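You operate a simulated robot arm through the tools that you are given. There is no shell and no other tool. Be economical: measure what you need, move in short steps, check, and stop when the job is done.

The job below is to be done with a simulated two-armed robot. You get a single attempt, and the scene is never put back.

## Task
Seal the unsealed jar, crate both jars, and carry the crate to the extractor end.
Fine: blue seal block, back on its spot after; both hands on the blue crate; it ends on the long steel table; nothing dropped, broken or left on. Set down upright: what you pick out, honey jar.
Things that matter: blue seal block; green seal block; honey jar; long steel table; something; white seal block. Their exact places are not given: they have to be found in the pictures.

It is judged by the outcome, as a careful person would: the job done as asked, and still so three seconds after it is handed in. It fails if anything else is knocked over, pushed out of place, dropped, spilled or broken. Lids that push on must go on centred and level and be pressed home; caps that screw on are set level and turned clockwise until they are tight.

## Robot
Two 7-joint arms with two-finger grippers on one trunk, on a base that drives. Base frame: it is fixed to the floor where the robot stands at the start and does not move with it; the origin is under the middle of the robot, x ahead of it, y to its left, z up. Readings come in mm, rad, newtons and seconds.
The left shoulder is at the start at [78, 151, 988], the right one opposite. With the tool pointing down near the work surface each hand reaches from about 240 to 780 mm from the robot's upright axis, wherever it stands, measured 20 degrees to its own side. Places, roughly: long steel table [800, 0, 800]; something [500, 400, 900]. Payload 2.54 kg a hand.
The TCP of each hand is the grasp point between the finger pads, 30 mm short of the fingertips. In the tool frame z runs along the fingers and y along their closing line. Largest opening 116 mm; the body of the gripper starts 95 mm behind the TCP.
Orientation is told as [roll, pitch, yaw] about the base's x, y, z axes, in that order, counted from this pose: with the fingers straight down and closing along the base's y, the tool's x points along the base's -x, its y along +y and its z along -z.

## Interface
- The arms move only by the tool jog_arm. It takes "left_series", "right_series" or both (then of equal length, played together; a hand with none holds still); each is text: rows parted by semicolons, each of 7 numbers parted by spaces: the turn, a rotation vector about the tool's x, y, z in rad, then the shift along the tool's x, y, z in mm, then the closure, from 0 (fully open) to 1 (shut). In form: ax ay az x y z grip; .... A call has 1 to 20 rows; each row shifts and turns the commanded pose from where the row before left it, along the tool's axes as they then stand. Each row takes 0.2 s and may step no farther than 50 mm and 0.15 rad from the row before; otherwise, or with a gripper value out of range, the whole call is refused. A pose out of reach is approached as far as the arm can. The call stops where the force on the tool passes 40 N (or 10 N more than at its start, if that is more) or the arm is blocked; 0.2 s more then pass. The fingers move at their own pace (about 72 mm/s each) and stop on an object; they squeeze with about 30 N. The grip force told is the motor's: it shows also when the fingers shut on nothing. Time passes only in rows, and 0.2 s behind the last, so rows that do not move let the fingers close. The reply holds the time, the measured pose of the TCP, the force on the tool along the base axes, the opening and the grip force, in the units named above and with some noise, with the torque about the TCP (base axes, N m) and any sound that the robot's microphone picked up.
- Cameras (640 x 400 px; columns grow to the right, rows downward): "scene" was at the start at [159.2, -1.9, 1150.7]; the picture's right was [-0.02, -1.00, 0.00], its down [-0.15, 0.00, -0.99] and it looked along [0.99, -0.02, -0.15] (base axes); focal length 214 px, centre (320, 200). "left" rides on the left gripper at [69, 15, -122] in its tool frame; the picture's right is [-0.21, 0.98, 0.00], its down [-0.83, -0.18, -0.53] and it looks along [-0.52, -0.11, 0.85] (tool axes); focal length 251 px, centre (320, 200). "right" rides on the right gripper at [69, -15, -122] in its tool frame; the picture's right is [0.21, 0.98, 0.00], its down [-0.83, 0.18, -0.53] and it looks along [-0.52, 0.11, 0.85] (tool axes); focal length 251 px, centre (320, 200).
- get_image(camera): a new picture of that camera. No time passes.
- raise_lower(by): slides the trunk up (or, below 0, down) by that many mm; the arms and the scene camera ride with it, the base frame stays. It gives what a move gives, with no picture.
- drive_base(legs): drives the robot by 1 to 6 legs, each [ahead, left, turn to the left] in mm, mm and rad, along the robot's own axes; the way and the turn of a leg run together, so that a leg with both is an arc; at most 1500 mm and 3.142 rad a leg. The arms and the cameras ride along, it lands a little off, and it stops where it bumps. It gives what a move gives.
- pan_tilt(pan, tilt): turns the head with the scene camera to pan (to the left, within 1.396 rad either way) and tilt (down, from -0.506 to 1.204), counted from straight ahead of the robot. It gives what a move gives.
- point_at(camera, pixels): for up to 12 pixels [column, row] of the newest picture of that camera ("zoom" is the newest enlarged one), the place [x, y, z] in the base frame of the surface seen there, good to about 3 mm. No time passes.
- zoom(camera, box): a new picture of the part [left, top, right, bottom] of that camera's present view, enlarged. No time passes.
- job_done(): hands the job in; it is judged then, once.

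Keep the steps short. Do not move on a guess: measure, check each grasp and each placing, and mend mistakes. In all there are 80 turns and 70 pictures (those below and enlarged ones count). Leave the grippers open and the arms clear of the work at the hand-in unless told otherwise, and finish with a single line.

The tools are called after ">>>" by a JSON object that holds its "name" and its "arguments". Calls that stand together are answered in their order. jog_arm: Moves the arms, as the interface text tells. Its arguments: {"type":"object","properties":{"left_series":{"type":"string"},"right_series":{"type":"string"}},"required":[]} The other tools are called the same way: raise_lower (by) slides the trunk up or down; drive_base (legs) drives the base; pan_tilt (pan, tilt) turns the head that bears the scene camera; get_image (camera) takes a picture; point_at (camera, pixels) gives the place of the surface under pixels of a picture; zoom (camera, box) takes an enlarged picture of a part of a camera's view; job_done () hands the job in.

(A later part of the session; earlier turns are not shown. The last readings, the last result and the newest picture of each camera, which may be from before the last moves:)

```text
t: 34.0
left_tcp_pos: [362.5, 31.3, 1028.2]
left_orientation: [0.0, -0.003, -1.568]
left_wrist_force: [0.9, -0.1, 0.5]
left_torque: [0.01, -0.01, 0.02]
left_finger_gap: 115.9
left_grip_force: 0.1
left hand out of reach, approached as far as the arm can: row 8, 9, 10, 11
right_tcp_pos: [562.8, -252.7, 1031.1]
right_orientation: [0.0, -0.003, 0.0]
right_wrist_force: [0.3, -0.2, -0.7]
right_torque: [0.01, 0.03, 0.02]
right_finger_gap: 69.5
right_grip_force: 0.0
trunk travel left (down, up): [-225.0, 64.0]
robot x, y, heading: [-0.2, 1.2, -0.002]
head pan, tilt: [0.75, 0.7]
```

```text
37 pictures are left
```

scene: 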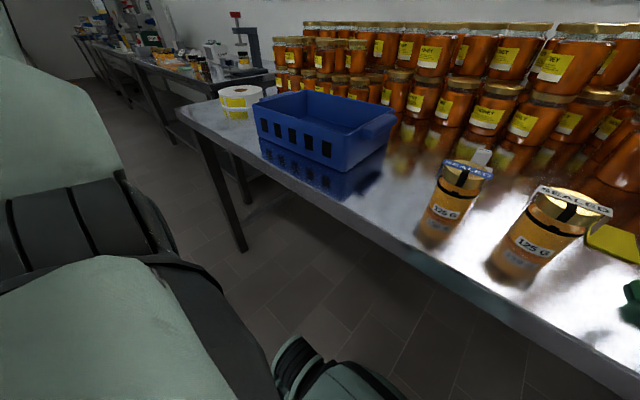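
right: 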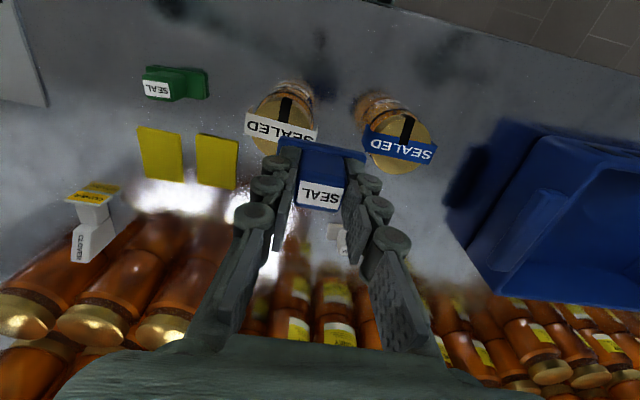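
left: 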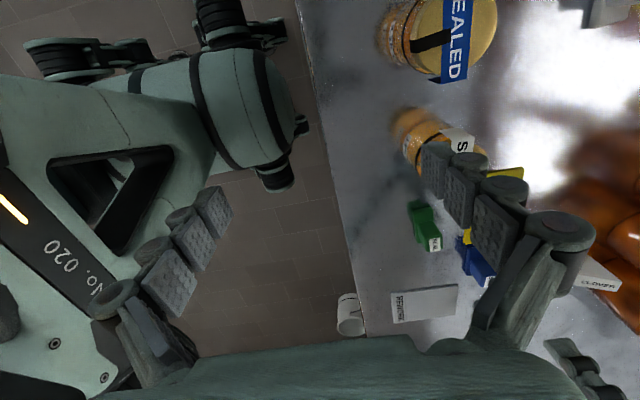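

Clockwise yaw is beyond reach (hand drifted to 362,31,1028, still well above the jars). I turn back and try the other way.

>>> {"name": "jog_arm", "arguments": {"left_series": "0 0 -0.1428 0 0 -3 0; 0 0 -0.1428 0 0 -3 0; 0 0 -0.1428 0 0 -3 0; 0 0 -0.1428 0 0 -3 0; 0 0 -0.1428 0 0 -3 0; 0 0 -0.1428 0 0 -3 0; 0 0 -0.1428 0 0 -3 0; 0 0 -0.1428 0 0 0 0; 0 0 -0.1428 0 0 0 0; 0 0 -0.1428 0 0 0 0; 0 0 -0.1428 0 0 0 0; 0 0 0 0 0 0 0"}}

>>> {"name": "jog_arm", "arguments": {"left_series": "0 0 -0.1428 0 0 0 0; 0 0 -0.1428 0 0 0 0; 0 0 -0.1428 0 0 0 0; 0 0 -0.1428 0 0 0 0; 0 0 -0.1428 0 0 0 0; 0 0 -0.1428 0 0 0 0; 0 0 -0.1428 0 0 0 0; 0 0 -0.1428 0 0 0 0; 0 0 -0.1428 0 0 0 0; 0 0 -0.1428 0 0 0 0; 0 0 -0.1428 0 0 0 0; 0 0 0 0 0 0 0"}}

>>> {"name": "get_image", "arguments": {"camera": "left"}}

```text
t: 36.6
left_tcp_pos: [363.1, 30.4, 1048.4]
left_orientation: [-0.004, 0.0, 0.003]
left_wrist_force: [1.1, -0.2, 1.1]
left_torque: [0.04, 0.01, -0.01]
left_finger_gap: 115.9
left_grip_force: 0.0
right_tcp_pos: [562.8, -252.7, 1031.1]
right_orientation: [-0.001, 0.001, 0.001]
right_wrist_force: [-1.9, -0.5, 0.9]
right_torque: [-0.01, -0.01, 0.03]
right_finger_gap: 69.6
right_grip_force: 0.0
trunk travel left (down, up): [-225.0, 64.0]
robot x, y, heading: [-2.2, 0.3, -0.001]
head pan, tilt: [0.75, 0.7]
```

```text
t: 39.2
left_tcp_pos: [363.3, 31.5, 1048.5]
left_orientation: [-0.001, 0.002, 1.571]
left_wrist_force: [-0.1, -0.9, 0.1]
left_torque: [0.03, -0.01, 0.02]
left_finger_gap: 116.0
left_grip_force: 0.0
right_tcp_pos: [563.0, -253.2, 1030.9]
right_orientation: [0.001, -0.002, -0.001]
right_wrist_force: [0.0, -0.1, -0.2]
right_torque: [-0.01, -0.02, -0.01]
right_finger_gap: 69.5
right_grip_force: 0.2
trunk travel left (down, up): [-225.0, 64.0]
robot x, y, heading: [1.8, -3.0, -0.002]
head pan, tilt: [0.75, 0.7]
```

```text
36 pictures are left
```

left: 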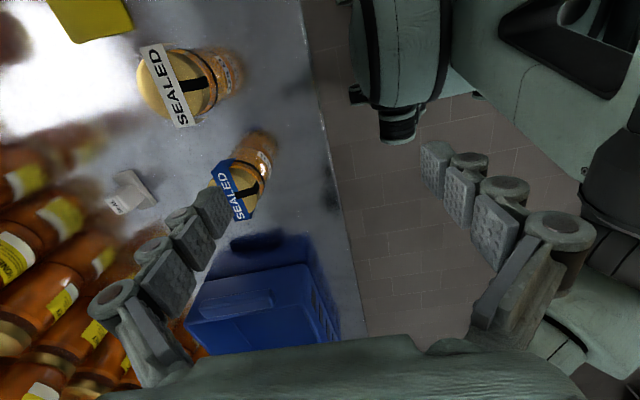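

Yaw +90 works. Now tool x = base −y and tool y = base −x. I move above jar 1 (475.5, 84).

>>> {"name": "jog_arm", "arguments": {"left_series": "0 0 0 -13.2 -28 0 0; 0 0 0 -13.2 -28 0 0; 0 0 0 -13.2 -28 0 0; 0 0 0 -13.2 -28 0 0; 0 0 0 0 0 0 0"}}

>>> {"name": "get_image", "arguments": {"camera": "left"}}

```text
t: 40.4
left_tcp_pos: [475.5, 83.0, 1047.0]
left_orientation: [-0.001, 0.003, 1.57]
left_wrist_force: [0.0, 0.1, 0.6]
left_torque: [-0.01, 0.0, 0.02]
left_finger_gap: 116.2
left_grip_force: 0.0
right_tcp_pos: [563.0, -252.3, 1031.2]
right_orientation: [0.001, 0.0, -0.001]
right_wrist_force: [0.1, -0.3, -0.4]
right_torque: [0.04, 0.0, 0.03]
right_finger_gap: 69.2
right_grip_force: 0.2
trunk travel left (down, up): [-225.0, 64.0]
robot x, y, heading: [4.1, 2.6, 0.002]
head pan, tilt: [0.75, 0.7]
```

```text
35 pictures are left
```

left: 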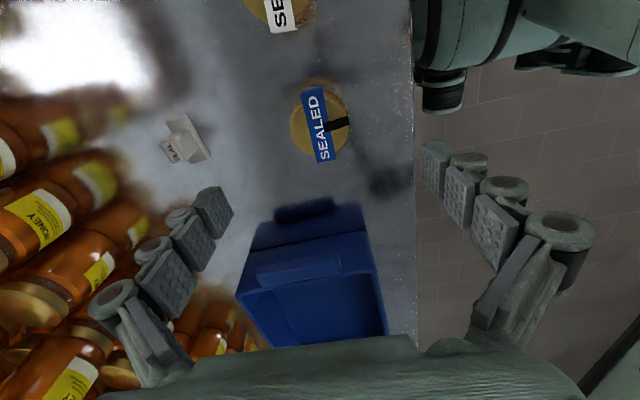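

>>> {"name": "point_at", "arguments": {"camera": "left", "pixels": [[320, 123], [293, 128], [346, 118], [322, 155], [315, 92], [300, 105], [340, 140]]}}

>>> {"name": "jog_arm", "arguments": {"left_series": "0 0 0 0 0 35 0; 0 0 0 0 0 30 0; 0 0 0 0 0 0 0"}}

>>> {"name": "get_image", "arguments": {"camera": "left"}}

```text
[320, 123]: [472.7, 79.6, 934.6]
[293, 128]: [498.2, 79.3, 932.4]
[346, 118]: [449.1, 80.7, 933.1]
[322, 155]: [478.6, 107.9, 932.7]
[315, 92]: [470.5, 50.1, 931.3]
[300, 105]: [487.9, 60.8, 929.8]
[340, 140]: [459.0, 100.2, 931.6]
```

```text
t: 41.2
left_tcp_pos: [475.1, 84.3, 983.8]
left_orientation: [0.001, 0.001, 1.569]
left_wrist_force: [0.0, 0.2, -0.7]
left_torque: [-0.01, -0.01, 0.02]
left_finger_gap: 116.1
left_grip_force: 0.0
right_tcp_pos: [563.3, -252.2, 1030.4]
right_orientation: [0.0, -0.001, -0.001]
right_wrist_force: [0.4, -0.3, -0.6]
right_torque: [0.01, 0.0, -0.02]
right_finger_gap: 69.5
right_grip_force: 0.0
trunk travel left (down, up): [-225.0, 64.0]
robot x, y, heading: [1.9, 0.6, -0.001]
head pan, tilt: [0.75, 0.7]
```

```text
34 pictures are left
```

left: 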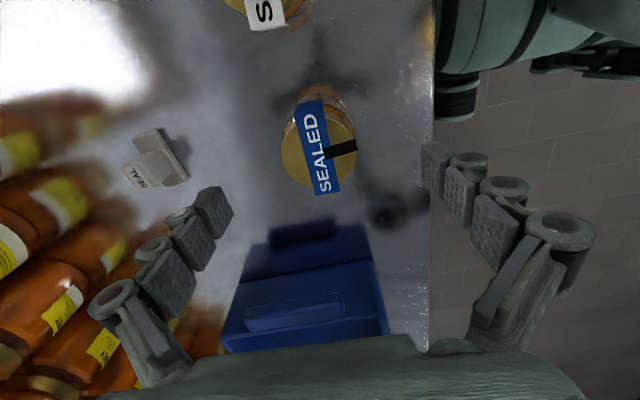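

Lid centre ~(474,80). I descend to z 893 and close.

>>> {"name": "jog_arm", "arguments": {"left_series": "0 0 0 2 1 30 0.2; 0 0 0 0 0 30 0.2; 0 0 0 0 0 30 0.2; 0 0 0 0 0 0 0.3; 0 0 0 0 0 0 0.6; 0 0 0 0 0 0 0.6; 0 0 0 0 0 0 0.8; 0 0 0 0 0 0 0.8"}}

>>> {"name": "get_image", "arguments": {"camera": "left"}}

```text
t: 43.0
left_tcp_pos: [474.5, 81.9, 893.8]
left_orientation: [0.001, 0.001, 1.571]
left_wrist_force: [1.0, -0.2, 0.4]
left_torque: [-0.08, 0.03, 0.0]
left_finger_gap: 58.7
left_grip_force: 30.4
right_tcp_pos: [561.9, -252.5, 1029.8]
right_orientation: [0.0, 0.001, -0.001]
right_wrist_force: [0.2, 0.5, 0.1]
right_torque: [-0.01, 0.02, 0.0]
right_finger_gap: 69.8
right_grip_force: 0.1
trunk travel left (down, up): [-225.0, 64.0]
robot x, y, heading: [2.4, -1.2, -0.004]
head pan, tilt: [0.75, 0.7]
```

```text
33 pictures are left
```

left: 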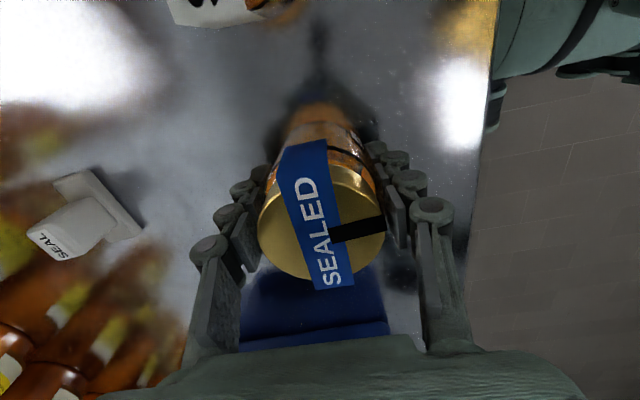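

Gripped (58.7 mm, 30 N). I lift 150 mm and carry toward over the crate, aim (542, 470).

>>> {"name": "jog_arm", "arguments": {"left_series": "0 0 0 0 0 -10 0.8; 0 0 0 0 0 -40 0.8; 0 0 0 0 0 -40 0.8; 0 0 0 0 0 -40 0.8; 0 0 0 0 0 -20 0.8; 0 0 0 -38.8 -6.7 0 0.8; 0 0 0 -38.8 -6.7 0 0.8; 0 0 0 -38.8 -6.7 0 0.8; 0 0 0 -38.8 -6.7 0 0.8; 0 0 0 -38.8 -6.7 0 0.8; 0 0 0 -38.8 -6.7 0 0.8; 0 0 0 -38.8 -6.7 0 0.8; 0 0 0 -38.8 -6.7 0 0.8; 0 0 0 -38.8 -6.7 0 0.8; 0 0 0 -38.8 -6.7 0 0.8; 0 0 0 0 0 0 0.8"}}

>>> {"name": "get_image", "arguments": {"camera": "left"}}

>>> {"name": "get_image", "arguments": {"camera": "scene"}}

```text
t: 46.4
left_tcp_pos: [540.5, 470.3, 1041.9]
left_orientation: [0.0, 0.003, 1.572]
left_wrist_force: [-0.2, 0.7, -2.4]
left_torque: [0.01, 0.03, 0.0]
left_finger_gap: 58.9
left_grip_force: 29.7
right_tcp_pos: [563.6, -253.7, 1031.3]
right_orientation: [0.0, -0.001, 0.0]
right_wrist_force: [0.9, 0.4, 1.1]
right_torque: [0.01, 0.03, 0.01]
right_finger_gap: 69.7
right_grip_force: 0.0
trunk travel left (down, up): [-225.0, 64.0]
robot x, y, heading: [1.8, -3.2, -0.001]
head pan, tilt: [0.75, 0.7]
```

```text
32 pictures are left
```

left: 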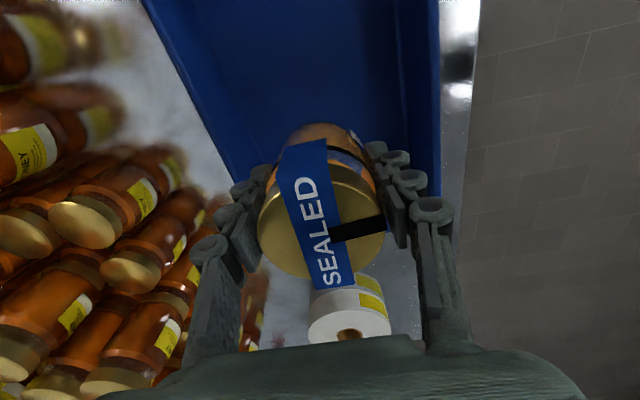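

```text
31 pictures are left
```

scene: 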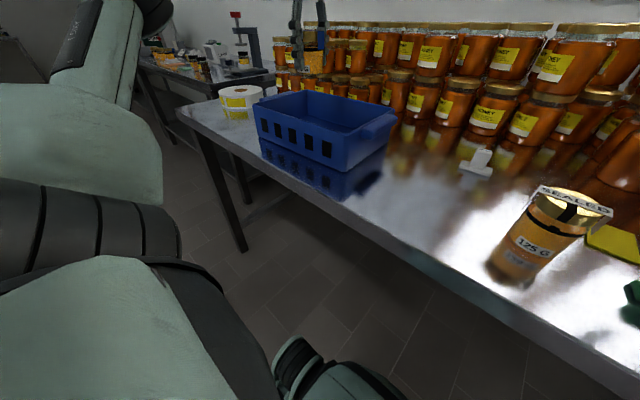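

Jar is over the crate. I check rims from the left camera: back rim (185,85), front rim (435,100).

>>> {"name": "point_at", "arguments": {"camera": "left", "pixels": [[178, 60], [205, 110], [436, 60], [437, 120], [408, 60], [230, 60], [300, 60], [410, 120], [250, 100], [350, 100]]}}

```text
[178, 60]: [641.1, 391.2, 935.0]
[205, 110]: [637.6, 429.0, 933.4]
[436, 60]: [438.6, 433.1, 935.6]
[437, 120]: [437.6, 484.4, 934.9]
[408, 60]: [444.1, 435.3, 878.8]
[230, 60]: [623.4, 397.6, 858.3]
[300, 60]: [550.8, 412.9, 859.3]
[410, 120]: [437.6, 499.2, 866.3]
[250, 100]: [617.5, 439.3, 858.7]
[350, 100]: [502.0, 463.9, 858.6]
```

Interior x 442–636, floor 858.7. Jar bottom meets the floor at TCP z≈904. I lower to 909, then slowly.

>>> {"name": "jog_arm", "arguments": {"left_series": "0 0 0 0 0 40 0.8; 0 0 0 0 0 40 0.8; 0 0 0 0 0 40 0.8; 0 0 0 0 0 12 0.8; 0 0 0 0 0 2 0.8; 0 0 0 0 0 1 0.8; 0 0 0 0 0 0 0.8"}}

```text
t: 48.0
left_tcp_pos: [543.1, 469.4, 906.5]
left_orientation: [0.0, 0.002, 1.57]
left_wrist_force: [-0.6, 0.5, -2.6]
left_torque: [0.04, 0.02, 0.03]
left_finger_gap: 58.7
left_grip_force: 30.0
right_tcp_pos: [562.4, -251.8, 1031.2]
right_orientation: [-0.001, -0.001, 0.0]
right_wrist_force: [0.2, 0.2, 0.5]
right_torque: [0.0, -0.01, 0.03]
right_finger_gap: 69.7
right_grip_force: 0.2
trunk travel left (down, up): [-225.0, 64.0]
robot x, y, heading: [-4.4, -1.6, -0.0]
head pan, tilt: [0.75, 0.7]
```

>>> {"name": "jog_arm", "arguments": {"left_series": "0 0 0 0 0 1 0.8; 0 0 0 0 0 1 0.8; 0 0 0 0 0 0.7 0.8; 0 0 0 0 0 0 0.8"}}

```text
t: 49.0
left_tcp_pos: [543.1, 469.1, 904.7]
left_orientation: [0.0, 0.001, 1.571]
left_wrist_force: [0.2, -0.3, -2.1]
left_torque: [-0.01, -0.01, -0.03]
left_finger_gap: 59.1
left_grip_force: 30.2
right_tcp_pos: [563.7, -252.0, 1030.8]
right_orientation: [0.001, 0.0, 0.001]
right_wrist_force: [0.4, 0.6, 0.2]
right_torque: [0.01, -0.04, 0.03]
right_finger_gap: 69.5
right_grip_force: 0.0
trunk travel left (down, up): [-225.0, 64.0]
robot x, y, heading: [-0.0, -2.3, -0.001]
head pan, tilt: [0.75, 0.7]
```

Weight still hangs (−2.1 N); continue by half-millimetres.

>>> {"name": "jog_arm", "arguments": {"left_series": "0 0 0 0 0 0.7 0.8; 0 0 0 0 0 0.7 0.8; 0 0 0 0 0 0 0.8; 0 0 0 0 0 0 0.8"}}

```text
t: 50.0
left_tcp_pos: [541.9, 469.3, 902.8]
left_orientation: [0.0, 0.002, 1.57]
left_wrist_force: [0.9, -0.3, -2.7]
left_torque: [0.0, 0.0, 0.02]
left_finger_gap: 58.7
left_grip_force: 30.0
right_tcp_pos: [562.7, -252.0, 1030.6]
right_orientation: [-0.001, 0.0, 0.0]
right_wrist_force: [0.1, -0.3, -1.1]
right_torque: [-0.01, 0.0, 0.0]
right_finger_gap: 69.5
right_grip_force: 0.1
trunk travel left (down, up): [-225.0, 64.0]
robot x, y, heading: [-1.7, 1.8, 0.003]
head pan, tilt: [0.75, 0.7]
```

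>>> {"name": "jog_arm", "arguments": {"left_series": "0 0 0 0 0 0.7 0.8; 0 0 0 0 0 0.7 0.8; 0 0 0 0 0 0.6 0.8; 0 0 0 0 0 0 0.8; 0 0 0 0 0 0 0.8"}}

```text
t: 51.2
left_tcp_pos: [541.4, 469.4, 901.1]
left_orientation: [-0.003, 0.001, 1.57]
left_wrist_force: [0.5, 0.6, 0.0]
left_torque: [-0.04, 0.03, 0.0]
left_finger_gap: 58.9
left_grip_force: 29.5
right_tcp_pos: [563.3, -252.1, 1031.2]
right_orientation: [0.0, 0.0, 0.0]
right_wrist_force: [-0.1, 1.1, 0.5]
right_torque: [0.0, 0.01, -0.01]
right_finger_gap: 69.5
right_grip_force: 0.1
trunk travel left (down, up): [-225.0, 64.0]
robot x, y, heading: [-0.2, -2.1, 0.003]
head pan, tilt: [0.75, 0.7]
```

The weight is off: landed. I open, lift, and go back above the second jar (~(480,-30)).

>>> {"name": "jog_arm", "arguments": {"left_series": "0 0 0 0 0 0 0.4; 0 0 0 0 0 0 0.25; 0 0 0 0 0 0 0.25; 0 0 0 0 0 -30 0.25; 0 0 0 0 0 -40 0.25; 0 0 0 0 0 -40 0.25; 0 0 0 0 0 -40 0.25; 0 0 0 0 0 0 0.25"}}

>>> {"name": "get_image", "arguments": {"camera": "left"}}

>>> {"name": "jog_arm", "arguments": {"left_series": "0 0 0 40 5 0 0; 0 0 0 40 5 0 0; 0 0 0 40 5 0 0; 0 0 0 40 5 0 0; 0 0 0 40 5 0 0; 0 0 0 40 5 0 0; 0 0 0 40 5 0 0; 0 0 0 40 5 0 0; 0 0 0 40 5 0 0; 0 0 0 40 5 0 0; 0 0 0 40 5 0 0; 0 0 0 40 5 0 0; 0 0 0 18 0 0 0; 0 0 0 0 0 0 0"}}

>>> {"name": "get_image", "arguments": {"camera": "left"}}

```text
t: 53.0
left_tcp_pos: [542.2, 470.6, 1051.2]
left_orientation: [-0.001, 0.001, 1.57]
left_wrist_force: [-0.1, 1.1, 0.1]
left_torque: [-0.01, 0.04, 0.04]
left_finger_gap: 86.9
left_grip_force: 0.1
right_tcp_pos: [562.9, -252.1, 1030.9]
right_orientation: [0.0, 0.001, -0.002]
right_wrist_force: [-0.1, -0.1, -0.2]
right_torque: [0.01, 0.04, -0.01]
right_finger_gap: 69.6
right_grip_force: 0.0
trunk travel left (down, up): [-225.0, 64.0]
robot x, y, heading: [2.7, 3.1, 0.001]
head pan, tilt: [0.75, 0.7]
```

```text
30 pictures are left
```

left: 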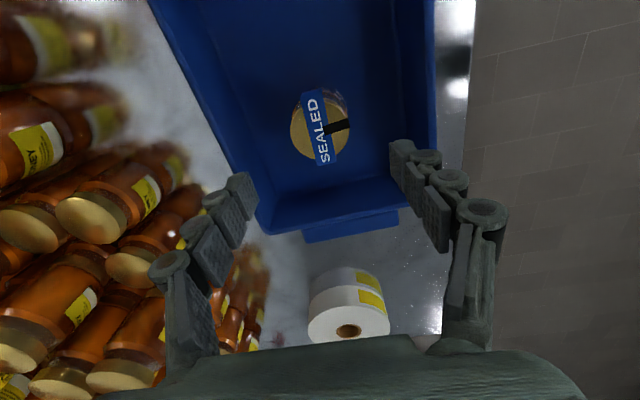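

```text
t: 56.0
left_tcp_pos: [482.0, -29.1, 1051.5]
left_orientation: [0.001, 0.001, 1.572]
left_wrist_force: [-0.5, 0.0, 0.3]
left_torque: [-0.01, -0.02, -0.02]
left_finger_gap: 116.0
left_grip_force: 0.0
right_tcp_pos: [563.2, -251.8, 1031.2]
right_orientation: [0.001, 0.0, 0.0]
right_wrist_force: [-0.3, -0.3, 0.1]
right_torque: [-0.02, 0.01, -0.03]
right_finger_gap: 69.5
right_grip_force: 0.1
trunk travel left (down, up): [-225.0, 64.0]
robot x, y, heading: [-2.7, -6.6, 0.001]
head pan, tilt: [0.75, 0.7]
```

```text
29 pictures are left
```

left: 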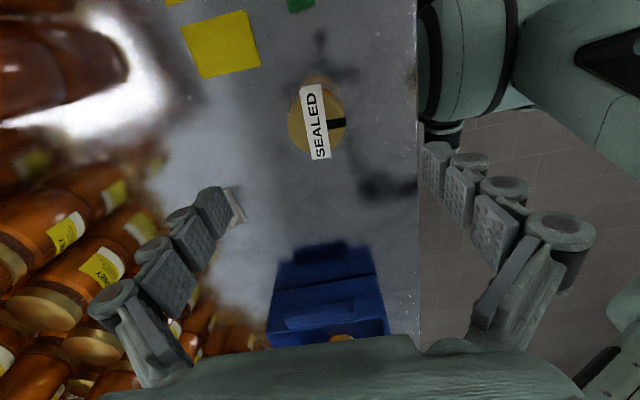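

Jar 1 stands upright in the crate. I measure lid 2 at (316,121).

>>> {"name": "point_at", "arguments": {"camera": "left", "pixels": [[316, 121], [290, 121], [343, 121], [320, 152], [312, 90], [296, 105], [336, 142]]}}

```text
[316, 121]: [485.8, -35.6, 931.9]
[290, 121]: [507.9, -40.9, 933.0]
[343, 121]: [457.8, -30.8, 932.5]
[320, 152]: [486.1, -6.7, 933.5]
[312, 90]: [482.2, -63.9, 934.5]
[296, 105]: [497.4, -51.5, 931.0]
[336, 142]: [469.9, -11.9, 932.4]
```

Centre (483.5,−35). Adjust, descend to z 893, close.

>>> {"name": "jog_arm", "arguments": {"left_series": "0 0 0 6 -1.5 0 0; 0 0 0 0 0 40 0; 0 0 0 0 0 40 0.1; 0 0 0 0 0 40 0.2; 0 0 0 0 0 38 0.2; 0 0 0 0 0 0 0.3; 0 0 0 0 0 0 0.6; 0 0 0 0 0 0 0.6; 0 0 0 0 0 0 0.8; 0 0 0 0 0 0 0.8"}}

>>> {"name": "get_image", "arguments": {"camera": "left"}}

```text
t: 58.2
left_tcp_pos: [483.1, -33.9, 893.8]
left_orientation: [0.0, 0.002, 1.57]
left_wrist_force: [0.2, -0.5, -0.1]
left_torque: [-0.07, 0.02, 0.04]
left_finger_gap: 58.7
left_grip_force: 29.9
right_tcp_pos: [561.8, -251.4, 1030.5]
right_orientation: [-0.001, -0.001, 0.0]
right_wrist_force: [0.3, -0.9, -0.9]
right_torque: [0.02, 0.01, 0.02]
right_finger_gap: 69.9
right_grip_force: 0.1
trunk travel left (down, up): [-225.0, 64.0]
robot x, y, heading: [6.8, -2.6, -0.004]
head pan, tilt: [0.75, 0.7]
```

```text
28 pictures are left
```

left: 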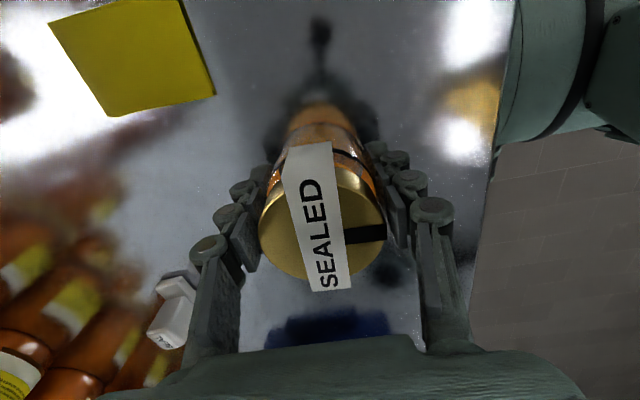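

Gripped. Lift, carry to (541, 388), lower to just above the crate floor.

>>> {"name": "jog_arm", "arguments": {"left_series": "0 0 0 0 0 -10 0.8; 0 0 0 0 0 -40 0.8; 0 0 0 0 0 -40 0.8; 0 0 0 0 0 -40 0.8; 0 0 0 0 0 -20 0.8; 0 0 0 -38.4 -5.3 0 0.8; 0 0 0 -38.4 -5.3 0 0.8; 0 0 0 -38.4 -5.3 0 0.8; 0 0 0 -38.4 -5.3 0 0.8; 0 0 0 -38.4 -5.3 0 0.8; 0 0 0 -38.4 -5.3 0 0.8; 0 0 0 -38.4 -5.3 0 0.8; 0 0 0 -38.4 -5.3 0 0.8; 0 0 0 -38.4 -5.3 0 0.8; 0 0 0 -38.4 -5.3 0 0.8; 0 0 0 -38.4 -5.3 0 0.8; 0 0 0 0 0 0 0.8"}}

>>> {"name": "jog_arm", "arguments": {"left_series": "0 0 0 0 0 40 0.8; 0 0 0 0 0 40 0.8; 0 0 0 0 0 40 0.8; 0 0 0 0 0 16 0.8; 0 0 0 0 0 2 0.8; 0 0 0 0 0 1 0.8; 0 0 0 0 0 0 0.8"}}

```text
t: 61.8
left_tcp_pos: [541.8, 389.1, 1042.4]
left_orientation: [0.0, 0.001, 1.571]
left_wrist_force: [-0.1, -0.6, -2.6]
left_torque: [0.01, 0.05, 0.03]
left_finger_gap: 58.8
left_grip_force: 30.7
right_tcp_pos: [562.7, -253.5, 1031.3]
right_orientation: [0.0, 0.001, 0.0]
right_wrist_force: [0.1, -0.4, 0.6]
right_torque: [-0.04, -0.01, -0.02]
right_finger_gap: 69.6
right_grip_force: 0.0
trunk travel left (down, up): [-225.0, 64.0]
robot x, y, heading: [0.2, -2.0, -0.002]
head pan, tilt: [0.75, 0.7]
```

```text
t: 63.4
left_tcp_pos: [542.6, 388.7, 902.3]
left_orientation: [0.0, 0.001, 1.569]
left_wrist_force: [-0.1, 0.1, -2.9]
left_torque: [-0.02, -0.02, 0.0]
left_finger_gap: 58.8
left_grip_force: 29.6
right_tcp_pos: [563.0, -252.9, 1030.3]
right_orientation: [0.001, 0.0, 0.001]
right_wrist_force: [0.5, 0.1, -0.8]
right_torque: [0.02, 0.0, 0.0]
right_finger_gap: 69.6
right_grip_force: 0.0
trunk travel left (down, up): [-225.0, 64.0]
robot x, y, heading: [0.1, 1.4, -0.001]
head pan, tilt: [0.75, 0.7]
```

>>> {"name": "jog_arm", "arguments": {"left_series": "0 0 0 0 0 0.7 0.8; 0 0 0 0 0 0.7 0.8; 0 0 0 0 0 0.6 0.8; 0 0 0 0 0 0 0.8; 0 0 0 0 0 0 0.8"}}

```text
t: 64.6
left_tcp_pos: [542.2, 388.3, 902.3]
left_orientation: [-0.001, 0.003, 1.57]
left_wrist_force: [-0.1, 0.2, -3.5]
left_torque: [0.0, -0.03, -0.06]
left_finger_gap: 58.9
left_grip_force: 30.1
right_tcp_pos: [562.9, -253.6, 1031.2]
right_orientation: [-0.001, 0.0, -0.001]
right_wrist_force: [-0.9, -0.5, 0.8]
right_torque: [0.01, -0.03, 0.01]
right_finger_gap: 69.6
right_grip_force: 0.0
trunk travel left (down, up): [-225.0, 64.0]
robot x, y, heading: [-0.2, 0.8, -0.0]
head pan, tilt: [0.75, 0.7]
```

>>> {"name": "jog_arm", "arguments": {"left_series": "0 0 0 0 0 0.7 0.8; 0 0 0 0 0 0.7 0.8; 0 0 0 0 0 0.6 0.8; 0 0 0 0 0 0 0.8; 0 0 0 0 0 0 0.8"}}

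```text
t: 65.8
left_tcp_pos: [540.8, 387.5, 900.6]
left_orientation: [-0.003, 0.002, 1.571]
left_wrist_force: [2.9, 4.4, 13.2]
left_torque: [0.03, 0.09, -0.01]
left_finger_gap: 58.9
left_grip_force: 29.7
right_tcp_pos: [563.2, -253.0, 1031.4]
right_orientation: [0.0, 0.0, 0.0]
right_wrist_force: [0.2, 0.5, -0.9]
right_torque: [0.0, 0.01, -0.01]
right_finger_gap: 69.3
right_grip_force: 0.2
trunk travel left (down, up): [-225.0, 64.0]
robot x, y, heading: [1.1, -4.8, 0.0]
head pan, tilt: [0.75, 0.7]
```

Landed (13 N). Ease up slightly, open, lift, then yaw the hand back.

>>> {"name": "jog_arm", "arguments": {"left_series": "0 0 0 0 0 -0.8 0.8; 0 0 0 0 0 0 0.4; 0 0 0 0 0 0 0.25; 0 0 0 0 0 0 0.25; 0 0 0 0 0 -30 0.25; 0 0 0 0 0 -40 0.25; 0 0 0 0 0 -40 0.25; 0 0 0 0 0 -40 0.25; 0 0 0 0 0 -20 0.25; 0 0 0 0 0 0 0.25"}}

>>> {"name": "jog_arm", "arguments": {"left_series": "0 0 0.1428 0 0 0 0; 0 0 0.1428 0 0 0 0; 0 0 0.1428 0 0 0 0; 0 0 0.1428 0 0 0 0; 0 0 0.1428 0 0 0 0; 0 0 0.1428 0 0 0 0; 0 0 0.1428 0 0 0 0; 0 0 0.1428 0 0 0 0; 0 0 0.1428 0 0 0 0; 0 0 0.1428 0 0 0 0; 0 0 0.1428 0 0 0 0; 0 0 0 0 0 0 0"}}

>>> {"name": "get_image", "arguments": {"camera": "left"}}

```text
t: 68.0
left_tcp_pos: [541.5, 390.0, 1072.1]
left_orientation: [0.001, 0.001, 1.57]
left_wrist_force: [0.1, 0.0, -0.9]
left_torque: [-0.02, -0.02, 0.02]
left_finger_gap: 86.8
left_grip_force: 0.1
right_tcp_pos: [562.5, -252.0, 1030.8]
right_orientation: [-0.001, 0.0, 0.0]
right_wrist_force: [-0.5, -0.6, -0.6]
right_torque: [0.01, 0.0, -0.01]
right_finger_gap: 69.5
right_grip_force: 0.0
trunk travel left (down, up): [-225.0, 64.0]
robot x, y, heading: [-0.6, 0.8, -0.002]
head pan, tilt: [0.75, 0.7]
```

```text
t: 70.6
left_tcp_pos: [541.7, 388.2, 1071.1]
left_orientation: [-0.003, 0.001, -0.002]
left_wrist_force: [0.3, 0.2, 0.4]
left_torque: [0.0, -0.03, -0.01]
left_finger_gap: 116.1
left_grip_force: 0.1
right_tcp_pos: [563.9, -252.9, 1031.4]
right_orientation: [0.001, 0.0, 0.0]
right_wrist_force: [0.3, -1.0, -0.4]
right_torque: [0.0, -0.01, -0.02]
right_finger_gap: 69.4
right_grip_force: 0.1
trunk travel left (down, up): [-225.0, 64.0]
robot x, y, heading: [-0.1, -0.4, -0.002]
head pan, tilt: [0.75, 0.7]
```

```text
27 pictures are left
```

left: 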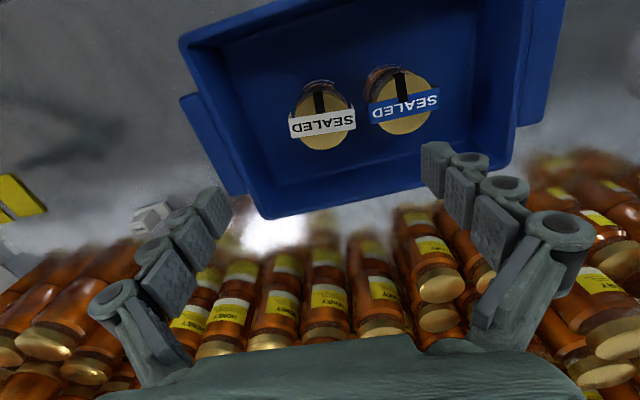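

Both jars stand in the crate. Now I survey the right end: table edges, REWORK mat, second sign; right arm may block, so I raise nothing yet and look.

>>> {"name": "pan_tilt", "arguments": {"pan": -0.7, "tilt": 0.4}}

>>> {"name": "get_image", "arguments": {"camera": "scene"}}

```text
t: 72.2
left_tcp_pos: [541.8, 388.3, 1069.0]
left_orientation: [0.0, 0.001, 0.0]
left_wrist_force: [-0.5, -0.4, 0.6]
left_torque: [-0.02, 0.03, 0.0]
left_finger_gap: 115.9
left_grip_force: 0.1
right_tcp_pos: [563.9, -252.2, 1030.5]
right_orientation: [0.001, 0.001, 0.001]
right_wrist_force: [0.2, -0.2, -0.7]
right_torque: [-0.01, 0.02, -0.03]
right_finger_gap: 69.9
right_grip_force: 0.0
trunk travel left (down, up): [-225.0, 64.0]
robot x, y, heading: [3.2, 0.2, 0.003]
head pan, tilt: [-0.7, 0.4]
```

```text
26 pictures are left
```

scene: 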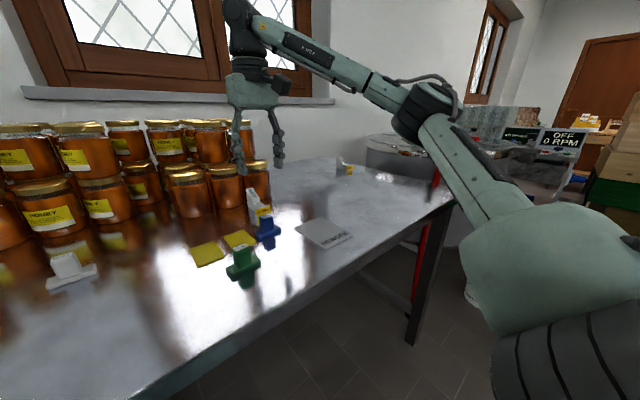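

>>> {"name": "point_at", "arguments": {"camera": "scene", "pixels": [[450, 205], [420, 188], [365, 172], [345, 170], [345, 162], [298, 232], [323, 220], [353, 238], [325, 248], [390, 245], [380, 165], [420, 280]]}}

>>> {"name": "zoom", "arguments": {"camera": "scene", "box": [280, 120, 480, 245]}}

```text
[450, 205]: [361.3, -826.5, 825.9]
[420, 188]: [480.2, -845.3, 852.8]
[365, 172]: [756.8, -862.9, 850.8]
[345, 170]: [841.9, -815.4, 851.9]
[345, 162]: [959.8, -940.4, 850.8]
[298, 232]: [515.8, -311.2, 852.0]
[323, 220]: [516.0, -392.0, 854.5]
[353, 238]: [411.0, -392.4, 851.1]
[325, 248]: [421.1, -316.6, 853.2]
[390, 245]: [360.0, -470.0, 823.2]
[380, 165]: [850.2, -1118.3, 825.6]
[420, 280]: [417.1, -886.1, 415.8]
```

```text
3.20 times, centred on (380, 182) of scene
```

zoom: 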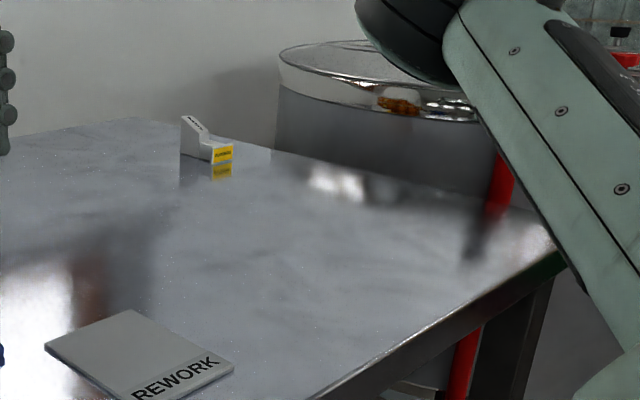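

Table top spans from x≈360, right end near y≈−870; free space between REWORK (y −395) and the end. I check the floor to the right for room to drive.

>>> {"name": "pan_tilt", "arguments": {"pan": -1.35, "tilt": 0.6}}

>>> {"name": "get_image", "arguments": {"camera": "scene"}}

>>> {"name": "point_at", "arguments": {"camera": "scene", "pixels": [[100, 100], [130, 130], [200, 60], [250, 100], [300, 60], [400, 60], [500, 60], [600, 60], [60, 130], [150, 200], [600, 20], [250, 30]]}}

```text
t: 73.2
left_tcp_pos: [541.9, 389.0, 1071.5]
left_orientation: [-0.001, 0.0, 0.001]
left_wrist_force: [-0.1, -0.5, 0.1]
left_torque: [0.0, 0.01, 0.0]
left_finger_gap: 115.8
left_grip_force: 0.1
right_tcp_pos: [562.9, -253.4, 1030.2]
right_orientation: [0.0, 0.001, -0.001]
right_wrist_force: [0.5, 0.4, 0.7]
right_torque: [-0.02, 0.01, 0.04]
right_finger_gap: 69.8
right_grip_force: 0.1
trunk travel left (down, up): [-225.0, 64.0]
robot x, y, heading: [-2.6, 0.6, -0.0]
head pan, tilt: [-1.349, 0.6]
```

```text
24 pictures are left
```

scene: 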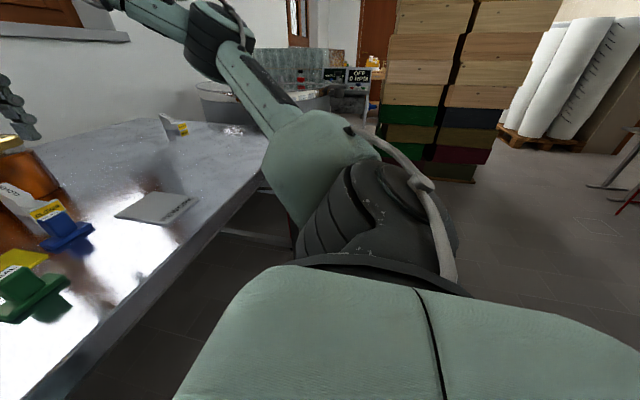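

```text
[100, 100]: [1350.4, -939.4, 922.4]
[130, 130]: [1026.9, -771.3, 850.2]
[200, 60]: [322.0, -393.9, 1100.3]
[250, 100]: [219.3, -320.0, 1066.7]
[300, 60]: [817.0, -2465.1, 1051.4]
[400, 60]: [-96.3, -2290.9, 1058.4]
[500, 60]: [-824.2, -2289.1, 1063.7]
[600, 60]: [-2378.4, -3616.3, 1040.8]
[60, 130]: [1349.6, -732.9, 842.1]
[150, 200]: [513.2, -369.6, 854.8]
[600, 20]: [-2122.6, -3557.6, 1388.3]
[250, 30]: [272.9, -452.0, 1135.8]
```

Nothing within 2 m to the right. I drive left 432 mm to centre on the crate, then look.

>>> {"name": "drive_base", "arguments": {"legs": [[0, 432, 0]]}}

>>> {"name": "pan_tilt", "arguments": {"pan": 0, "tilt": 0.6}}

>>> {"name": "get_image", "arguments": {"camera": "scene"}}

```text
t: 77.9
left_tcp_pos: [539.8, 821.3, 1071.2]
left_orientation: [-0.001, 0.0, 0.003]
left_wrist_force: [0.0, -0.3, 0.6]
left_torque: [-0.04, 0.02, 0.02]
left_finger_gap: 116.2
left_grip_force: 0.1
right_tcp_pos: [562.3, 180.6, 1030.4]
right_orientation: [0.0, 0.001, 0.002]
right_wrist_force: [-1.1, 1.0, -0.3]
right_torque: [0.01, 0.01, -0.01]
right_finger_gap: 69.6
right_grip_force: 0.0
trunk travel left (down, up): [-225.0, 64.0]
robot x, y, heading: [-3.4, 433.1, 0.001]
head pan, tilt: [-1.349, 0.6]
```

```text
t: 79.4
left_tcp_pos: [541.6, 822.1, 1071.8]
left_orientation: [-0.002, 0.0, 0.003]
left_wrist_force: [0.3, -0.4, -1.3]
left_torque: [0.0, -0.03, -0.02]
left_finger_gap: 116.1
left_grip_force: 0.1
right_tcp_pos: [563.1, 180.6, 1031.7]
right_orientation: [-0.001, -0.001, 0.003]
right_wrist_force: [0.7, 0.7, 0.6]
right_torque: [-0.02, 0.01, -0.02]
right_finger_gap: 69.4
right_grip_force: 0.1
trunk travel left (down, up): [-225.0, 64.0]
robot x, y, heading: [1.4, 432.9, -0.003]
head pan, tilt: [0.0, 0.6]
```

```text
23 pictures are left
```

scene: 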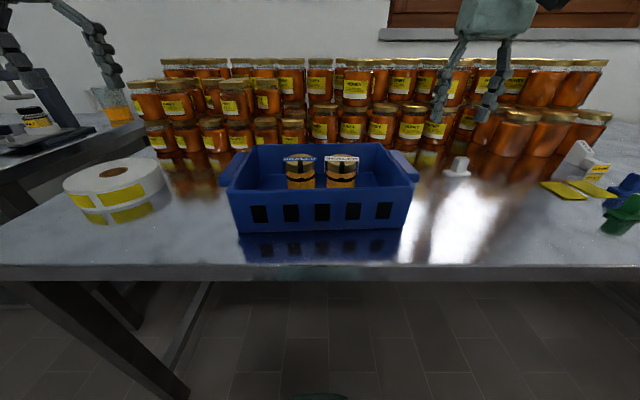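

Crate is centred. I measure both end lips in a zoom.

>>> {"name": "zoom", "arguments": {"camera": "scene", "box": [210, 125, 430, 262]}}

```text
2.91 times, centred on (320, 194) of scene
```

zoom: 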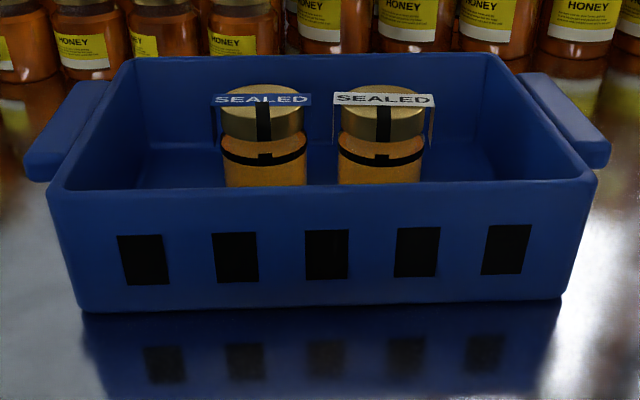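

>>> {"name": "point_at", "arguments": {"camera": "zoom", "pixels": [[60, 150], [90, 90], [35, 168], [35, 150], [580, 145], [540, 82], [600, 165], [603, 148], [557, 120], [110, 120], [70, 165], [575, 160]]}}

>>> {"name": "get_image", "arguments": {"camera": "right"}}

```text
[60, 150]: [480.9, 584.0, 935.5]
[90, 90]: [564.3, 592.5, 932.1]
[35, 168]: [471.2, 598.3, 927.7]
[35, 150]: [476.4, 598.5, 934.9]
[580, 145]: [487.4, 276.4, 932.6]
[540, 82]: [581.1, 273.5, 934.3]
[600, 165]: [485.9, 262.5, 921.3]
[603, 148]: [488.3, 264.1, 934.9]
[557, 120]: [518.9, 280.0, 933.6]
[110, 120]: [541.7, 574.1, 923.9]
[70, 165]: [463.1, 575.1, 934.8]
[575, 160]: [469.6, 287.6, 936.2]
```

```text
21 pictures are left
```

right: 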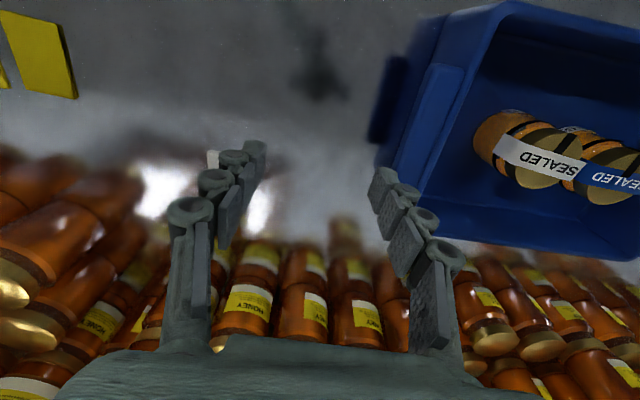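

Lips: left y 577–602, right y 261–287, x ~472–600. I bring both hands above the ends: right TCP (538,276), left (538,587) at z≈1031, opened to ~80 mm.

>>> {"name": "jog_arm", "arguments": {"left_series": "0 0 0 0.6 -39.2 6.5 0.31; 0 0 0 0.6 -39.2 6.5 0.31; 0 0 0 0.6 -39.2 6.5 0.31; 0 0 0 0.6 -39.2 6.5 0.31; 0 0 0 0.6 -39.2 6.5 0.31; 0 0 0 0.6 -39.2 6.5 0.31; 0 0 0 0 0 0 0.31", "right_series": "0 0 0 4.2 15.9 0 0.31; 0 0 0 4.2 15.9 0 0.31; 0 0 0 4.2 15.9 0 0.31; 0 0 0 4.2 15.9 0 0.31; 0 0 0 4.2 15.9 0 0.31; 0 0 0 4.2 15.9 0 0.31; 0 0 0 0 0 0 0.31"}}

>>> {"name": "get_image", "arguments": {"camera": "right"}}

>>> {"name": "get_image", "arguments": {"camera": "left"}}

```text
t: 81.0
left_tcp_pos: [537.2, 586.0, 1031.6]
left_orientation: [-0.002, 0.002, 0.004]
left_wrist_force: [0.0, -1.0, -1.0]
left_torque: [0.02, 0.03, 0.0]
left_finger_gap: 80.0
left_grip_force: 0.1
right_tcp_pos: [538.3, 276.3, 1030.7]
right_orientation: [0.001, 0.001, 0.001]
right_wrist_force: [1.3, -0.2, -0.5]
right_torque: [0.02, 0.02, -0.02]
right_finger_gap: 80.0
right_grip_force: 0.1
trunk travel left (down, up): [-225.0, 64.0]
robot x, y, heading: [-1.0, 434.7, 0.0]
head pan, tilt: [0.0, 0.6]
```

```text
20 pictures are left
```

right: 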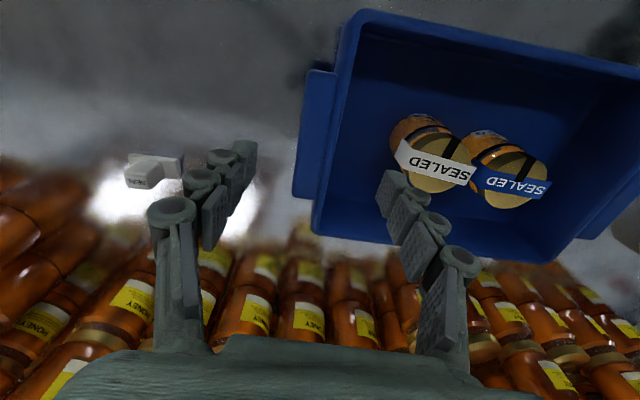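

```text
19 pictures are left
```

left: 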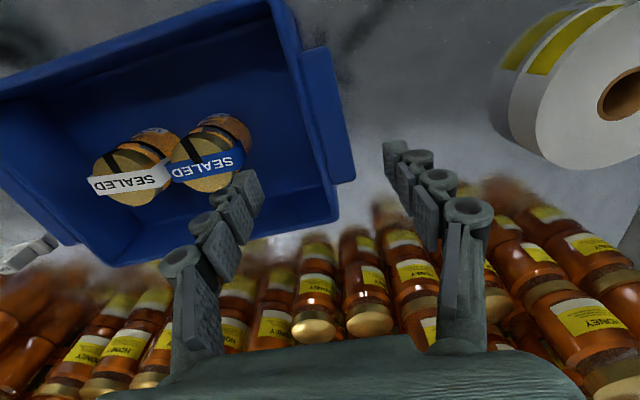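

>>> {"name": "point_at", "arguments": {"camera": "right", "pixels": [[302, 140], [318, 130], [335, 110], [343, 110], [322, 75], [304, 190]]}}

>>> {"name": "point_at", "arguments": {"camera": "left", "pixels": [[340, 115], [325, 115], [303, 110], [292, 90], [325, 52], [350, 175]]}}

```text
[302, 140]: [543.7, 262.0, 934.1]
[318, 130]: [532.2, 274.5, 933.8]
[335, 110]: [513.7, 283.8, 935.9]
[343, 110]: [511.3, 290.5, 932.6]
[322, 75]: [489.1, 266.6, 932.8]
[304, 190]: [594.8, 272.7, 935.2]
```

```text
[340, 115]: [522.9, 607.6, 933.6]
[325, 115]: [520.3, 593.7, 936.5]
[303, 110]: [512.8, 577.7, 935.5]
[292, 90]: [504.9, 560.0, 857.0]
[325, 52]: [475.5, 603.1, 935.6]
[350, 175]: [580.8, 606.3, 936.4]
```

Lips agree (right 260–291, left ~573–606). Both descend to z≈922 and close together.

>>> {"name": "jog_arm", "arguments": {"left_series": "0 0 0 0 2 36 0.31; 0 0 0 0 0 36 0.31; 0 0 0 0 0 36 0.31; 0 0 0 0 0 0 0.31; 0 0 0 0 0 0 0.5; 0 0 0 0 0 0 0.65; 0 0 0 0 0 0 0.8; 0 0 0 0 0 0 1; 0 0 0 0 0 0 1", "right_series": "0 0 0 0 0 36 0.31; 0 0 0 0 0 36 0.31; 0 0 0 0 0 36 0.31; 0 0 0 0 0 0 0.31; 0 0 0 0 0 0 0.5; 0 0 0 0 0 0 0.65; 0 0 0 0 0 0 0.8; 0 0 0 0 0 0 1; 0 0 0 0 0 0 1"}}

>>> {"name": "get_image", "arguments": {"camera": "scene"}}

```text
t: 83.0
left_tcp_pos: [537.0, 591.2, 926.3]
left_orientation: [0.002, 0.001, 0.009]
left_wrist_force: [3.7, 30.1, 2.5]
left_torque: [-0.27, -0.03, 0.74]
left_finger_gap: 35.0
left_grip_force: 30.5
right_tcp_pos: [537.3, 273.8, 922.7]
right_orientation: [-0.002, 0.002, 0.0]
right_wrist_force: [-3.0, -26.3, 1.5]
right_torque: [0.33, -0.15, 0.68]
right_finger_gap: 34.8
right_grip_force: 29.7
trunk travel left (down, up): [-225.0, 64.0]
robot x, y, heading: [-0.4, 432.9, 0.003]
head pan, tilt: [0.0, 0.6]
```

```text
18 pictures are left
```

scene: 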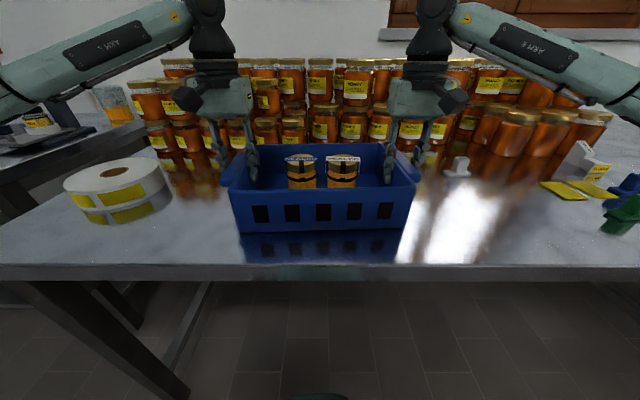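

Both grips hold (35 mm, 30 N) but the hands are pulling inward ~28 N; I relax each outward 2 mm.

>>> {"name": "jog_arm", "arguments": {"left_series": "0 0 0 0 1 0 1; 0 0 0 0 1 0 1; 0 0 0 0 0 0 1", "right_series": "0 0 0 0 -1 0 1; 0 0 0 0 -1 0 1; 0 0 0 0 0 0 1"}}

```text
t: 83.8
left_tcp_pos: [536.8, 589.7, 924.6]
left_orientation: [-0.003, -0.002, 0.002]
left_wrist_force: [7.6, 20.8, 8.1]
left_torque: [-0.26, 0.09, 0.65]
left_finger_gap: 35.0
left_grip_force: 30.2
right_tcp_pos: [537.3, 274.7, 922.8]
right_orientation: [-0.002, 0.001, 0.001]
right_wrist_force: [-1.4, -19.3, -0.3]
right_torque: [0.36, 0.02, 0.53]
right_finger_gap: 34.8
right_grip_force: 30.4
trunk travel left (down, up): [-225.0, 64.0]
robot x, y, heading: [0.3, 427.8, 0.005]
head pan, tilt: [0.0, 0.6]
```

>>> {"name": "jog_arm", "arguments": {"left_series": "0 0 0 0 1.5 0 1; 0 0 0 0 1.5 0 1; 0 0 0 0 0 0 1", "right_series": "0 0 0 0 -1.5 0 1; 0 0 0 0 -1.5 0 1; 0 0 0 0 0 0 1"}}

```text
t: 84.6
left_tcp_pos: [538.3, 591.7, 925.9]
left_orientation: [-0.006, -0.004, -0.001]
left_wrist_force: [9.3, -12.3, 9.1]
left_torque: [-0.68, -0.34, 0.85]
left_finger_gap: 34.6
left_grip_force: 29.9
right_tcp_pos: [537.3, 273.7, 922.6]
right_orientation: [0.005, 0.0, 0.009]
right_wrist_force: [-5.5, 15.2, -0.7]
right_torque: [0.56, 0.6, 0.73]
right_finger_gap: 34.1
right_grip_force: 29.8
trunk travel left (down, up): [-225.0, 64.0]
robot x, y, heading: [1.7, 429.0, 0.001]
head pan, tilt: [0.0, 0.6]
```

Slightly over; back 0.8 mm each, then a test lift of a few mm.

>>> {"name": "jog_arm", "arguments": {"left_series": "0 0 0 0 -0.8 0 1; 0 0 0 0 0 -3 1; 0 0 0 0 0 -5 1; 0 0 0 0 0 -7 1; 0 0 0 0 0 0 1", "right_series": "0 0 0 0 0.8 0 1; 0 0 0 0 0 -3 1; 0 0 0 0 0 -5 1; 0 0 0 0 0 -7 1; 0 0 0 0 0 0 1"}}

>>> {"name": "get_image", "arguments": {"camera": "scene"}}

```text
t: 85.8
left_tcp_pos: [538.1, 590.5, 937.8]
left_orientation: [-0.008, -0.003, 0.001]
left_wrist_force: [4.4, -25.9, -5.7]
left_torque: [-0.76, 0.04, 0.6]
left_finger_gap: 34.7
left_grip_force: 30.1
right_tcp_pos: [539.2, 272.4, 938.8]
right_orientation: [0.006, 0.0, 0.003]
right_wrist_force: [-4.8, 25.8, -5.5]
right_torque: [0.65, -0.01, 0.77]
right_finger_gap: 34.5
right_grip_force: 30.2
trunk travel left (down, up): [-225.0, 64.0]
robot x, y, heading: [0.7, 429.1, 0.01]
head pan, tilt: [0.0, 0.6]
```

```text
17 pictures are left
```

scene: 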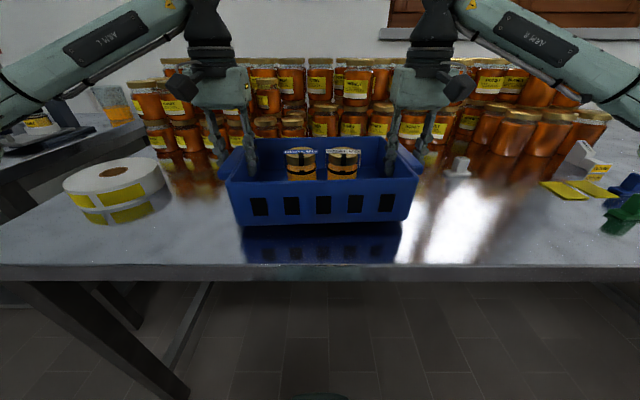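

Crate is off the table, level. I ease the hands inward 1.5 mm each and lift another ~115 mm slowly.

>>> {"name": "jog_arm", "arguments": {"left_series": "0 0 0 0 -1 0 1; 0 0 0 0 -0.5 -6 1; 0 0 0 0 0 -10 1; 0 0 0 0 0 -12 1; 0 0 0 0 0 -12 1; 0 0 0 0 0 -12 1; 0 0 0 0 0 -12 1; 0 0 0 0 0 -12 1; 0 0 0 0 0 -12 1; 0 0 0 0 0 -12 1; 0 0 0 0 0 -10 1; 0 0 0 0 0 -5 1; 0 0 0 0 0 0 1", "right_series": "0 0 0 0 1 0 1; 0 0 0 0 0.5 -6 1; 0 0 0 0 0 -10 1; 0 0 0 0 0 -12 1; 0 0 0 0 0 -12 1; 0 0 0 0 0 -12 1; 0 0 0 0 0 -12 1; 0 0 0 0 0 -12 1; 0 0 0 0 0 -12 1; 0 0 0 0 0 -12 1; 0 0 0 0 0 -10 1; 0 0 0 0 0 -5 1; 0 0 0 0 0 0 1"}}

>>> {"name": "get_image", "arguments": {"camera": "scene"}}

```text
t: 88.6
left_tcp_pos: [537.7, 591.1, 1053.2]
left_orientation: [-0.003, 0.001, 0.001]
left_wrist_force: [5.1, -14.1, -5.3]
left_torque: [-0.88, -0.06, 0.7]
left_finger_gap: 34.7
left_grip_force: 30.2
right_tcp_pos: [537.5, 273.2, 1052.1]
right_orientation: [0.0, 0.0, 0.002]
right_wrist_force: [-4.2, 14.4, -5.6]
right_torque: [0.93, 0.14, 0.7]
right_finger_gap: 34.5
right_grip_force: 30.2
trunk travel left (down, up): [-225.0, 64.0]
robot x, y, heading: [-2.0, 433.3, -0.004]
head pan, tilt: [0.0, 0.6]
```

```text
16 pictures are left
```

scene: 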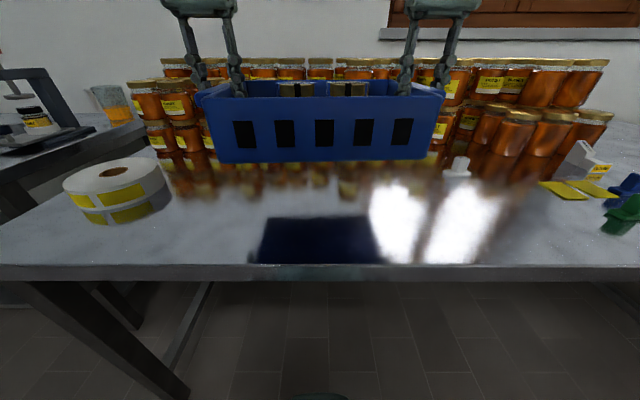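

Crate bottom ~978, above everything in front. I back off 150 mm and drive right 1100 mm.

>>> {"name": "drive_base", "arguments": {"legs": [[-150, 0, 0], [0, -550, 0], [0, -550, 0]]}}

>>> {"name": "get_image", "arguments": {"camera": "scene"}}

```text
t: 100.7
left_tcp_pos: [386.9, -508.6, 1053.2]
left_orientation: [-0.003, -0.001, -0.002]
left_wrist_force: [4.7, -14.9, -5.3]
left_torque: [-0.91, -0.05, 0.68]
left_finger_gap: 34.6
left_grip_force: 30.4
right_tcp_pos: [387.2, -826.2, 1052.1]
right_orientation: [0.0, 0.001, -0.001]
right_wrist_force: [-4.4, 14.5, -6.3]
right_torque: [0.9, 0.06, 0.69]
right_finger_gap: 34.4
right_grip_force: 30.0
trunk travel left (down, up): [-225.0, 64.0]
robot x, y, heading: [-152.7, -660.8, -0.004]
head pan, tilt: [0.0, 0.6]
```

```text
15 pictures are left
```

scene: 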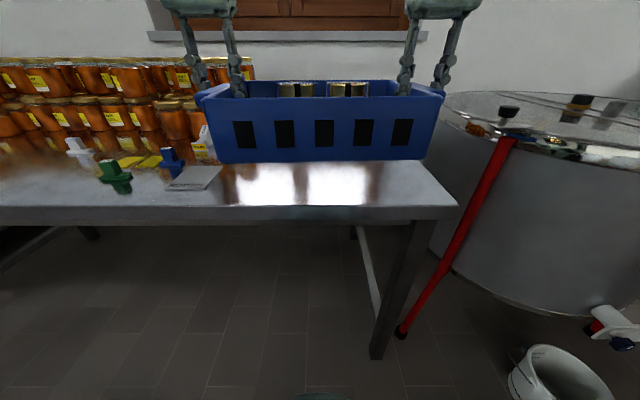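

The extractor stands to the right. I measure the table's front right corner (455,206), drum edge, and what lies under the crate's target.

>>> {"name": "point_at", "arguments": {"camera": "scene", "pixels": [[453, 202], [430, 165], [440, 185], [218, 178], [222, 166], [300, 170], [300, 195], [400, 170], [445, 130], [500, 150]]}}

```text
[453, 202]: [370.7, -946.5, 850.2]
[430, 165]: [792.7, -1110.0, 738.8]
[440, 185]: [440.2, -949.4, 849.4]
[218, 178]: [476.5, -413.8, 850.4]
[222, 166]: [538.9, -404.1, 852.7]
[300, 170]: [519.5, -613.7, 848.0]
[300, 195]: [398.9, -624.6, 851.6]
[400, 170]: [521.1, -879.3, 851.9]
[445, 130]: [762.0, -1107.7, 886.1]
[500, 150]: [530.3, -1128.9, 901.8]
```

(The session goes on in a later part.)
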